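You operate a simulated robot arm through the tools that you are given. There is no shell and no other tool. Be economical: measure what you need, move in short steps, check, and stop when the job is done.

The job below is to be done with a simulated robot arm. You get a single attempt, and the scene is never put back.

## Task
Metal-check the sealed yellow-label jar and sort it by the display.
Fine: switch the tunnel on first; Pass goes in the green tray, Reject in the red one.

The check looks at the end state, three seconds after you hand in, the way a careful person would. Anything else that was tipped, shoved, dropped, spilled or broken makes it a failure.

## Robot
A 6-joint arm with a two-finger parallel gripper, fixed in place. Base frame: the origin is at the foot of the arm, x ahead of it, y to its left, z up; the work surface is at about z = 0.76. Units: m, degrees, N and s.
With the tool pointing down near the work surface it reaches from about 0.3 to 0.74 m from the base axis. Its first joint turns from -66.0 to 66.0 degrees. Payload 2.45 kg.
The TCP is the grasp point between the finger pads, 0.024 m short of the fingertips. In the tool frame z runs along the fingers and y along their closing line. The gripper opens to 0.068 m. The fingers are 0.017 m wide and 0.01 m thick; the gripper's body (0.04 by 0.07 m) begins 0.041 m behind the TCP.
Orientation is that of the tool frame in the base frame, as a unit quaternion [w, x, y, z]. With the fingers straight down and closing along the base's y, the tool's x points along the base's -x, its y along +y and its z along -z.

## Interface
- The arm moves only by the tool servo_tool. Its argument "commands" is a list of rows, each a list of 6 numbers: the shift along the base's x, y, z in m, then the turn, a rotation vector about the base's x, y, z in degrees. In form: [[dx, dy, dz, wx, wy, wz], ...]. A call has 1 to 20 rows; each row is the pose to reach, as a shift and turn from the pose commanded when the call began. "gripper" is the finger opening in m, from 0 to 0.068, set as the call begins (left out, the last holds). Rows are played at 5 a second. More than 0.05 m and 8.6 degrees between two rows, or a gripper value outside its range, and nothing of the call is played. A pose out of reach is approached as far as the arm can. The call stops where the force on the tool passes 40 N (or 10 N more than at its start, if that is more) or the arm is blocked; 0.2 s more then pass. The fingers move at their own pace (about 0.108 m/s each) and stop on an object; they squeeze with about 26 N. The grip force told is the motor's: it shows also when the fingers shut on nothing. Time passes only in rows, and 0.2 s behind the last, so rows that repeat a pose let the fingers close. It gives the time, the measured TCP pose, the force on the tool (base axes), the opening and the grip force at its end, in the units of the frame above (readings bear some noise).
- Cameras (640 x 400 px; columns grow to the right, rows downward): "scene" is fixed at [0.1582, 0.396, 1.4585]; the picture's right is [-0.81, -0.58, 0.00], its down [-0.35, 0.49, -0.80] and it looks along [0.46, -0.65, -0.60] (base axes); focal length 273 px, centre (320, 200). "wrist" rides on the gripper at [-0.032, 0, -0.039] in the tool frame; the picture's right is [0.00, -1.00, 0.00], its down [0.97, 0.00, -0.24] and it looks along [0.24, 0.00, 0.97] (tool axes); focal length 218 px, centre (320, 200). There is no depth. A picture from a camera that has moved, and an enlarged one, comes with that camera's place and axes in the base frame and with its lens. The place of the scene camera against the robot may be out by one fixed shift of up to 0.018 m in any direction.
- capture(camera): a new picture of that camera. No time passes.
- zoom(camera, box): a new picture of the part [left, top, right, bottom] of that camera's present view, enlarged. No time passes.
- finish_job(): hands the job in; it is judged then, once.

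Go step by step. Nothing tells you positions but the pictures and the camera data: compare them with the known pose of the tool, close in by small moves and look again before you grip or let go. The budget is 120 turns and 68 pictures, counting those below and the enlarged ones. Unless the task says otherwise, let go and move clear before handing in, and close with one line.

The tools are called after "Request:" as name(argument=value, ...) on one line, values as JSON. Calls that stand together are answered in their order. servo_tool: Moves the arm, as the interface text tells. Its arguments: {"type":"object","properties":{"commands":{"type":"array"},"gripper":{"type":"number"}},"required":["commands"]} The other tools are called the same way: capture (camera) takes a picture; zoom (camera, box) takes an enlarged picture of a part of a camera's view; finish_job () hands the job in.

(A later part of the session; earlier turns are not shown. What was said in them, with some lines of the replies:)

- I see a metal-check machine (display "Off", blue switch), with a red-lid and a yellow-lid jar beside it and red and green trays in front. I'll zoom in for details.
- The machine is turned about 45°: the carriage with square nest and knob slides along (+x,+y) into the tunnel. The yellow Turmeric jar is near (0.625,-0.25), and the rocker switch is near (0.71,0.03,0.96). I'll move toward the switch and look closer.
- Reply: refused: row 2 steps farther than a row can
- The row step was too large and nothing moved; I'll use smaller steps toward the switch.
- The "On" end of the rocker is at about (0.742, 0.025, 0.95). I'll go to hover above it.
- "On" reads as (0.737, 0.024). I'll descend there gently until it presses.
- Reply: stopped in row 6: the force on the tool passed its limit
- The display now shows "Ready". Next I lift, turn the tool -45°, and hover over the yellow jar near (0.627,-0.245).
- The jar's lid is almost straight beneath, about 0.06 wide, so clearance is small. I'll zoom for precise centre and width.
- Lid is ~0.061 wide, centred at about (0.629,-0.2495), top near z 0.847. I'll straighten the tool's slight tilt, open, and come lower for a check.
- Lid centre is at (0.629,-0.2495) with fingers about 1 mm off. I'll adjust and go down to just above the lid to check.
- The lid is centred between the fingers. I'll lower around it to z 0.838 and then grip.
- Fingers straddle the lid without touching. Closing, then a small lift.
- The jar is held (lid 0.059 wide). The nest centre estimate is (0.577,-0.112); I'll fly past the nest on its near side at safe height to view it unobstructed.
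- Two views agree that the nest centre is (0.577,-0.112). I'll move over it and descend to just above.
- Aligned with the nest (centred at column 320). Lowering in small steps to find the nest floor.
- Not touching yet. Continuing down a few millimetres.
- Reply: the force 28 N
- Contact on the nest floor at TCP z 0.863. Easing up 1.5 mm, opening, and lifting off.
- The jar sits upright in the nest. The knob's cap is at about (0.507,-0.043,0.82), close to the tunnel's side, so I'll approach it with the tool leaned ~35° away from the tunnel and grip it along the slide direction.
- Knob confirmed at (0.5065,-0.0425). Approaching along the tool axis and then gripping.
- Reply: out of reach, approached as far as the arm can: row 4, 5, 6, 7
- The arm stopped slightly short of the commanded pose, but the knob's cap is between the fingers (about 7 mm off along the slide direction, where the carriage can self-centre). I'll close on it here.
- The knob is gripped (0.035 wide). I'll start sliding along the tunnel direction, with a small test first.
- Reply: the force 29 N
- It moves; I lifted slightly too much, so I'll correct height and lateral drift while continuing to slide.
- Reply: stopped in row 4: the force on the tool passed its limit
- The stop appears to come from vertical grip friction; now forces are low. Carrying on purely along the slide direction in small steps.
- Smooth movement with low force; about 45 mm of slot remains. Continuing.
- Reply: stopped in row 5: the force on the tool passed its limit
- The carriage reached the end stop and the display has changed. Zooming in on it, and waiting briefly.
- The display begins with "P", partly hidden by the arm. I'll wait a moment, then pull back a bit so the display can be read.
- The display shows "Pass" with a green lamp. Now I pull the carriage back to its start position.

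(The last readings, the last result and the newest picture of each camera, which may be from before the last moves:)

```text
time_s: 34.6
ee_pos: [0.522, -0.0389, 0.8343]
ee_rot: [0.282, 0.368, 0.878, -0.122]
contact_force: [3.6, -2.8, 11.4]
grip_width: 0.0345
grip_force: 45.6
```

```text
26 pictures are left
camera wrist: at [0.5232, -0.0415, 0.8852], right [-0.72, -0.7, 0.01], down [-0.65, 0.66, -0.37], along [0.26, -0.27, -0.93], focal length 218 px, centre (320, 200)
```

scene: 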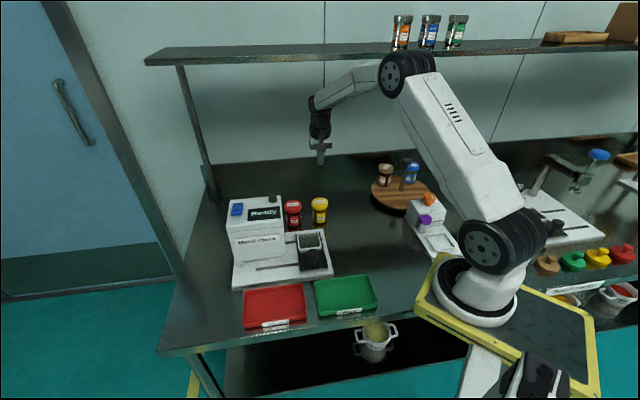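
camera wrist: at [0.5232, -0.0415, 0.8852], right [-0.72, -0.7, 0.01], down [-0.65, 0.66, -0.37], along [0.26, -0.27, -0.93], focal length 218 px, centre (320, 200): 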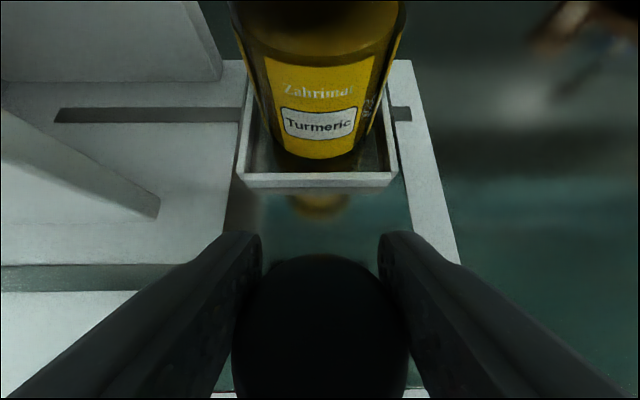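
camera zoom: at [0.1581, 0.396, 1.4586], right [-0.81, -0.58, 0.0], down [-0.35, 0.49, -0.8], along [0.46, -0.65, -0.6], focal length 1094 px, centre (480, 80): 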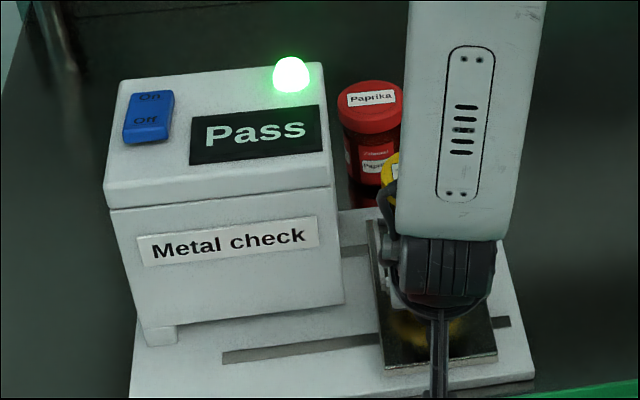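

"Pass" is fully readable. I'll pull the last few millimetres, then release the knob and back off along the tool axis.

Request:
servo_tool(commands=[[-0.003, -0.003, 0, 0, 0, 0], [-0.006, -0.006, 0, 0, 0, 0], [-0.008, -0.008, 0, 0, 0, 0], [-0.008, -0.008, 0, 0, 0, 0]])

Request:
servo_tool(commands=[[0, 0, 0, 0, 0, 0], [0, 0, 0, 0, 0, 0], [0, 0, 0, 0, 0, 0], [-0.004, 0.004, 0.015, 0, 0, 0], [-0.01, 0.01, 0.035, 0, 0, 0], [-0.015, 0.015, 0.065, 0, 0, 0], [-0.02, 0.02, 0.1, 0, 0, 0], [-0.025, 0.025, 0.14, 0, 0, 0], [-0.025, 0.025, 0.17, 0, 0, 0], [-0.025, 0.025, 0.17, 0, 0, 0]], gripper=0.068)

Request:
capture(camera="wrist")

```text
time_s: 35.6
ee_pos: [0.5133, -0.047, 0.8348]
ee_rot: [0.282, 0.368, 0.877, -0.123]
contact_force: [6.3, -6.7, 8.5]
grip_width: 0.0348
grip_force: 45.2
```

```text
time_s: 37.8
ee_pos: [0.4896, -0.0211, 1.0051]
ee_rot: [0.281, 0.369, 0.877, -0.123]
contact_force: [0.2, 0.5, -0.5]
grip_width: 0.0677
grip_force: 0.0
```

```text
25 pictures are left
camera wrist: at [0.4904, -0.0241, 1.0553], right [-0.72, -0.7, 0.01], down [-0.65, 0.66, -0.37], along [0.25, -0.27, -0.93], focal length 218 px, centre (320, 200)
```

wrist: 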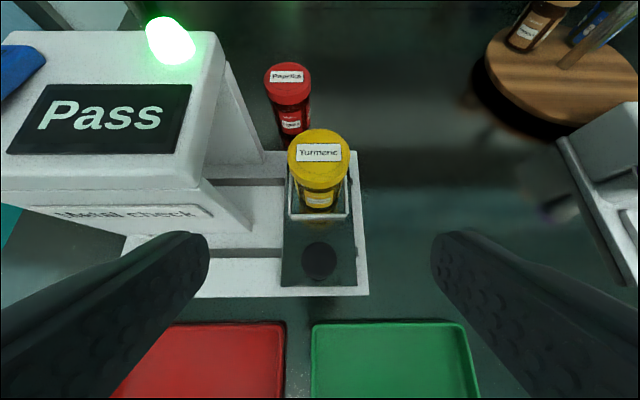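

The carriage is back out with the jar upright. Straightening the tool and hovering above the lid, about (0.5765,-0.1128).

Request:
servo_tool(commands=[[0.012, -0.013, 0.01, 5, 4.8, 0.1], [0.027, -0.029, 0.01, 10, 9.6, 0.2], [0.042, -0.044, 0.01, 15, 14.4, 0.3], [0.057, -0.06, 0.01, 20, 19.2, 0.45], [0.072, -0.076, 0.01, 25.75, 24.74, 0.6], [0.0869, -0.0914, 0, 25.75, 24.74, 0.6], [0.0869, -0.0914, -0.03, 25.75, 24.74, 0.6], [0.0869, -0.0914, -0.05, 25.75, 24.74, 0.6], [0.0869, -0.0914, -0.05, 25.75, 24.74, 0.6]])

Request:
capture(camera="wrist")

```text
time_s: 39.8
ee_pos: [0.5775, -0.114, 0.954]
ee_rot: [0.0, 0.382, 0.924, 0.0]
contact_force: [0.7, 0.0, 0.2]
grip_width: 0.0683
grip_force: 0.0
```

```text
24 pictures are left
camera wrist: at [0.5975, -0.137, 0.9935], right [-0.71, -0.71, 0.0], down [-0.69, 0.69, 0.24], along [-0.17, 0.17, -0.97], focal length 218 px, centre (320, 200)
```

wrist: 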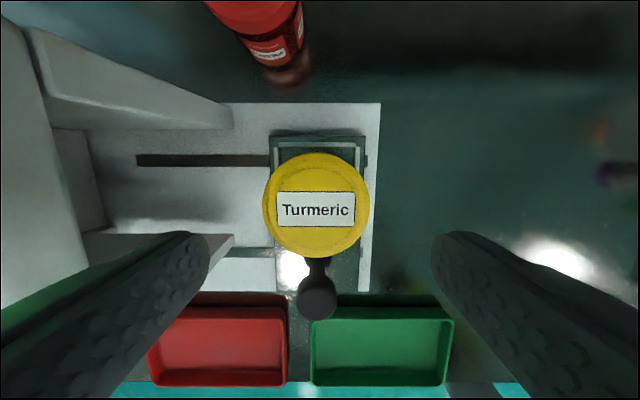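

The lid is ~2.5 mm off along each diagonal; I'll correct by +3.6 mm in y and come down to just above the lid.

Request:
servo_tool(commands=[[0, 0.0036, -0.02, 0, 0, 0], [0, 0.0036, -0.045, 0, 0, 0], [0, 0.0036, -0.05, 0, 0, 0], [0, 0.0036, -0.05, 0, 0, 0]])

Request:
capture(camera="wrist")

```text
time_s: 40.8
ee_pos: [0.5767, -0.1095, 0.9042]
ee_rot: [0.0, 0.381, 0.925, 0.001]
contact_force: [-0.2, -0.4, 0.3]
grip_width: 0.0683
grip_force: 0.1
```

```text
23 pictures are left
camera wrist: at [0.5971, -0.133, 0.9438], right [-0.71, -0.71, 0.0], down [-0.69, 0.69, 0.24], along [-0.17, 0.17, -0.97], focal length 218 px, centre (320, 200)
```

wrist: 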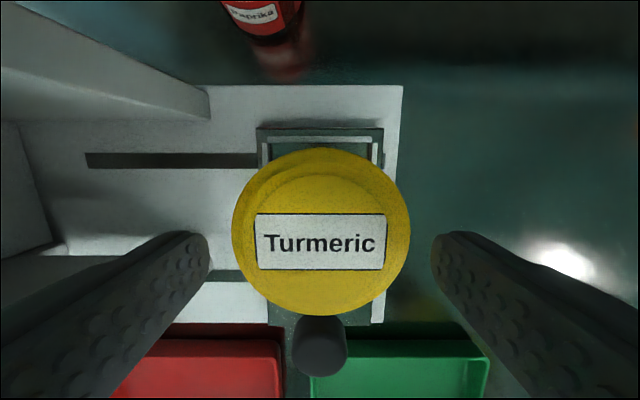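

Centred. Lowering around the lid, gripping and lifting.

Request:
servo_tool(commands=[[0, 0, -0.01, 0, 0, 0], [0, 0, -0.02, 0, 0, 0], [0, 0, -0.03, 0, 0, 0], [0, 0, -0.038, 0, 0, 0], [0, 0, -0.04, 0, 0, 0], [0, 0, -0.04, 0, 0, 0]])

Request:
servo_tool(commands=[[0, 0, 0, 0, 0, 0], [0, 0, 0, 0, 0, 0], [0, 0, 0, 0, 0, 0], [0, 0, 0.02, 0, 0, 0], [0, 0, 0.05, 0, 0, 0], [0, 0, 0.09, 0, 0, 0], [0, 0, 0.13, 0, 0, 0], [0, 0, 0.13, 0, 0, 0]], gripper=0.055)

Request:
capture(camera="scene")

```text
time_s: 42.2
ee_pos: [0.5759, -0.1102, 0.8647]
ee_rot: [0.0, 0.381, 0.924, 0.002]
contact_force: [0.8, -0.8, -0.2]
grip_width: 0.0681
grip_force: 0.0
```

```text
time_s: 44.0
ee_pos: [0.5758, -0.1095, 0.9956]
ee_rot: [-0.001, 0.381, 0.924, 0.0]
contact_force: [-0.1, 0.1, -0.9]
grip_width: 0.0588
grip_force: 26.3
```

```text
22 pictures are left
```

scene: 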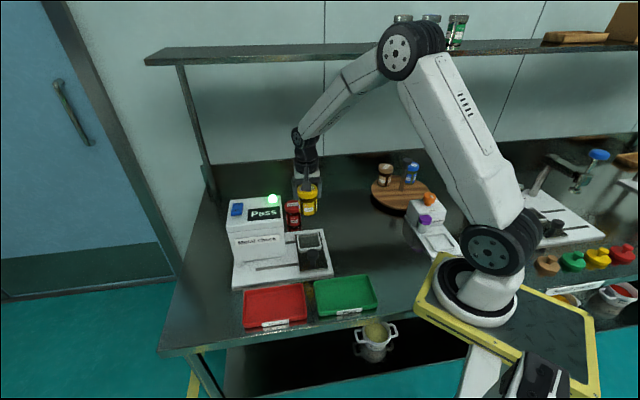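

Jar held again, with "Pass" shown. The green tray's centre is around (0.383,-0.024); moving there at safe height to check.

Request:
servo_tool(commands=[[-0.03, 0.013, 0.01, 0, 0, 0], [-0.065, 0.029, 0.01, 0, 0, 0], [-0.1, 0.044, 0.01, 0, 0, 0], [-0.135, 0.06, 0.01, 0, 0, 0], [-0.165, 0.073, 0.01, 0, 0, 0], [-0.185, 0.082, 0, 0, 0, 0], [-0.193, 0.0855, -0.03, 0, 0, 0], [-0.193, 0.0855, -0.05, 0, 0, 0], [-0.193, 0.0855, -0.05, 0, 0, 0]])

Request:
capture(camera="wrist")

Request:
zoom(camera="scene", box=[220, 210, 400, 340])

```text
time_s: 46.0
ee_pos: [0.3831, -0.023, 0.9432]
ee_rot: [0.0, 0.381, 0.925, 0.001]
contact_force: [-0.7, -0.8, -1.3]
grip_width: 0.059
grip_force: 26.0
```

```text
21 pictures are left
camera wrist: at [0.4032, -0.047, 0.9835], right [-0.71, -0.71, 0.0], down [-0.69, 0.69, 0.24], along [-0.17, 0.17, -0.97], focal length 218 px, centre (320, 200)
```

wrist: 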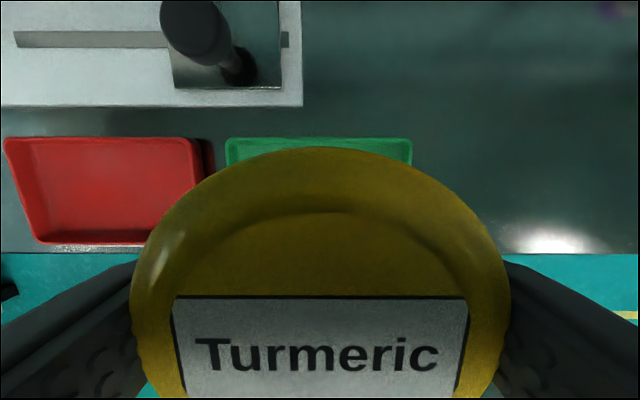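

```text
3.08 times, centred on (310, 275) of scene
camera zoom: at [0.1582, 0.396, 1.4585], right [-0.81, -0.58, 0.0], down [-0.35, 0.49, -0.8], along [0.46, -0.65, -0.6], focal length 841 px, centre (351, -31)
```

zoom: 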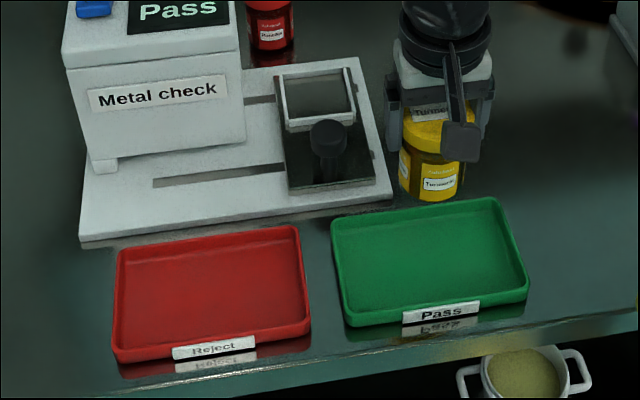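

Centred in the tray lengthwise; shifting 7 mm toward the near side and lowering to just above the tray floor.

Request:
servo_tool(commands=[[-0.005, 0.005, -0.02, 0, 0, 0], [-0.005, 0.005, -0.045, 0, 0, 0], [-0.005, 0.005, -0.065, 0, 0, 0], [-0.005, 0.005, -0.078, 0, 0, 0], [-0.005, 0.005, -0.088, 0, 0, 0], [-0.005, 0.005, -0.088, 0, 0, 0]])

Request:
zoom(camera="scene", box=[290, 230, 400, 330])

```text
time_s: 47.4
ee_pos: [0.3785, -0.0192, 0.8558]
ee_rot: [0.001, 0.383, 0.924, 0.001]
contact_force: [-0.8, 0.5, -1.0]
grip_width: 0.0592
grip_force: 25.9
```

```text
4.00 times, centred on (345, 280) of scene
camera zoom: at [0.1582, 0.396, 1.4585], right [-0.81, -0.58, 0.0], down [-0.35, 0.49, -0.8], along [0.46, -0.65, -0.6], focal length 1094 px, centre (220, -120)
```

zoom: 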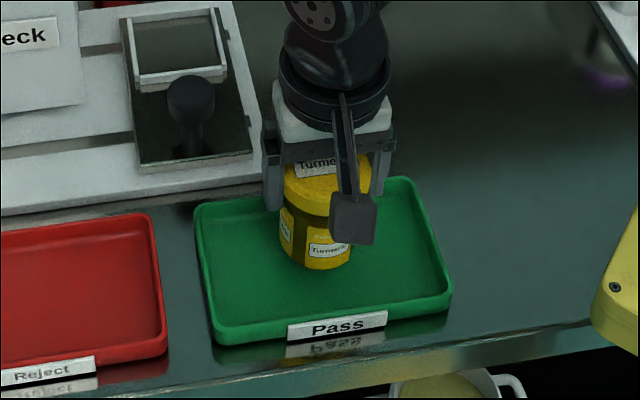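

The jar is well inside the tray, just above the floor. Lowering by millimetres until contact.

Request:
servo_tool(commands=[[0, 0, -0.003, 0, 0, 0], [0, 0, -0.006, 0, 0, 0], [0, 0, -0.006, 0, 0, 0]])

```text
time_s: 48.2
ee_pos: [0.3791, -0.0186, 0.85]
ee_rot: [0.0, 0.381, 0.924, 0.0]
contact_force: [-0.5, -0.1, -0.8]
grip_width: 0.059
grip_force: 25.8
```

Request:
servo_tool(commands=[[0, 0, -0.002, 0, 0, 0], [0, 0, -0.003, 0, 0, 0], [0, 0, -0.003, 0, 0, 0]])

```text
time_s: 49.0
ee_pos: [0.3786, -0.0196, 0.8463]
ee_rot: [0.001, 0.382, 0.924, 0.0]
contact_force: [0.1, 0.3, -1.5]
grip_width: 0.059
grip_force: 25.5
```

Request:
servo_tool(commands=[[0, 0, -0.0015, 0, 0, 0], [0, 0, -0.003, 0, 0, 0], [0, 0, -0.003, 0, 0, 0]])

```text
time_s: 49.8
ee_pos: [0.3773, -0.0196, 0.8429]
ee_rot: [0.0, 0.382, 0.924, 0.001]
contact_force: [0.5, -0.7, 0.1]
grip_width: 0.0591
grip_force: 26.0
```

Request:
servo_tool(commands=[[0, 0, -0.001, 0, 0, 0], [0, 0, -0.002, 0, 0, 0], [0, 0, -0.002, 0, 0, 0]])

Request:
zoom(camera="scene", box=[290, 230, 400, 330])

```text
time_s: 50.6
ee_pos: [0.3777, -0.0189, 0.8426]
ee_rot: [0.0, 0.382, 0.924, 0.0]
contact_force: [-0.3, 0.1, -0.9]
grip_width: 0.0591
grip_force: 26.8
```

```text
4.00 times, centred on (345, 280) of scene
camera zoom: at [0.1582, 0.396, 1.4585], right [-0.81, -0.58, 0.0], down [-0.35, 0.49, -0.8], along [0.46, -0.65, -0.6], focal length 1094 px, centre (220, -120)
```

zoom: 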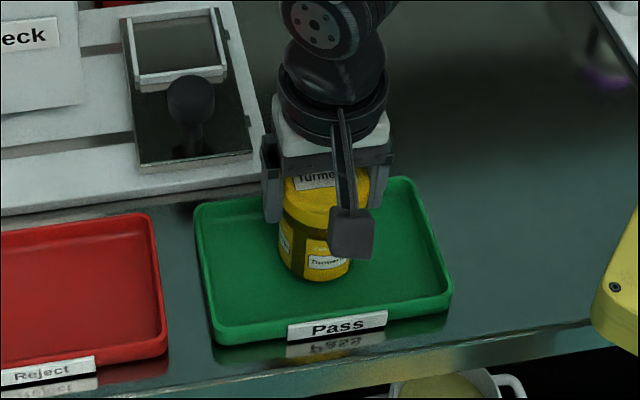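

Nearly down; a couple of millimetres more.

Request:
servo_tool(commands=[[0, 0, -0.001, 0, 0, 0], [0, 0, -0.0015, 0, 0, 0], [0, 0, -0.0015, 0, 0, 0]])

```text
time_s: 51.4
ee_pos: [0.3789, -0.0185, 0.8414]
ee_rot: [0.0, 0.383, 0.924, 0.0]
contact_force: [-2.7, -0.2, 27.7]
grip_width: 0.0592
grip_force: 26.1
```

Contact with the tray floor. Easing up 1 mm, then opening and lifting straight away.

Request:
servo_tool(commands=[[0, 0, 0.001, 0, 0, 0], [0, 0, 0.001, 0, 0, 0]])

Request:
servo_tool(commands=[[0, 0, 0, 0, 0, 0], [0, 0, 0, 0, 0, 0], [0, 0, 0, 0, 0, 0], [0, 0, 0.01, 0, 0, 0], [0, 0, 0.03, 0, 0, 0], [0, 0, 0.06, 0, 0, 0], [0, 0, 0.1, 0, 0, 0], [0, 0, 0.145, 0, 0, 0], [0, 0, 0.19, 0, 0, 0], [0, 0, 0.22, 0, 0, 0], [0, 0, 0.22, 0, 0, 0]], gripper=0.068)

Request:
capture(camera="scene")

Request:
capture(camera="wrist")

```text
time_s: 52.0
ee_pos: [0.3777, -0.0193, 0.8406]
ee_rot: [0.0, 0.382, 0.924, 0.0]
contact_force: [0.3, 0.3, -0.5]
grip_width: 0.0592
grip_force: 26.3
```

```text
time_s: 54.4
ee_pos: [0.3777, -0.0188, 1.0614]
ee_rot: [0.001, 0.382, 0.924, 0.001]
contact_force: [-0.8, 0.3, -0.8]
grip_width: 0.0682
grip_force: 0.1
```

```text
17 pictures are left
```

scene: 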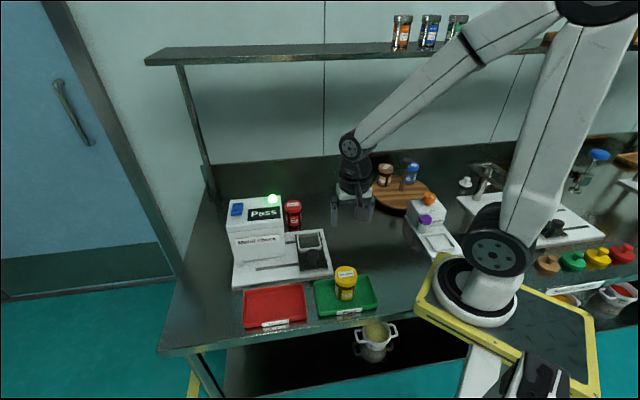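

```text
16 pictures are left
camera wrist: at [0.3988, -0.0423, 1.1013], right [-0.71, -0.71, 0.0], down [-0.69, 0.69, 0.24], along [-0.17, 0.17, -0.97], focal length 218 px, centre (320, 200)
```

wrist: 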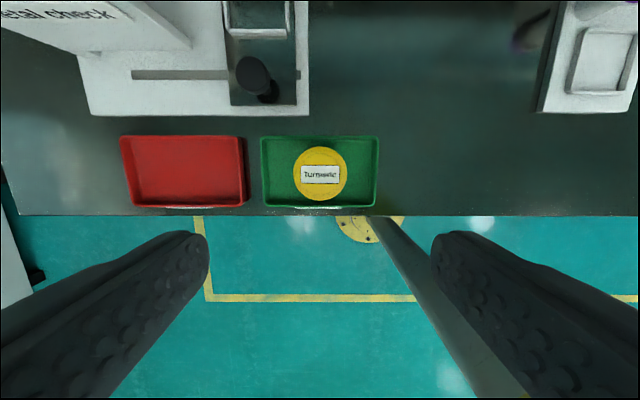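

The Turmeric jar stands upright in the green tray, the arm is clear, and nothing else was disturbed. Handing in.

Request:
finish_job()

```text
The job is handed in.
```

I switched the tunnel on and ran the sealed yellow-label Turmeric jar through it; the display read "Pass", so the jar now stands upright in the green tray.
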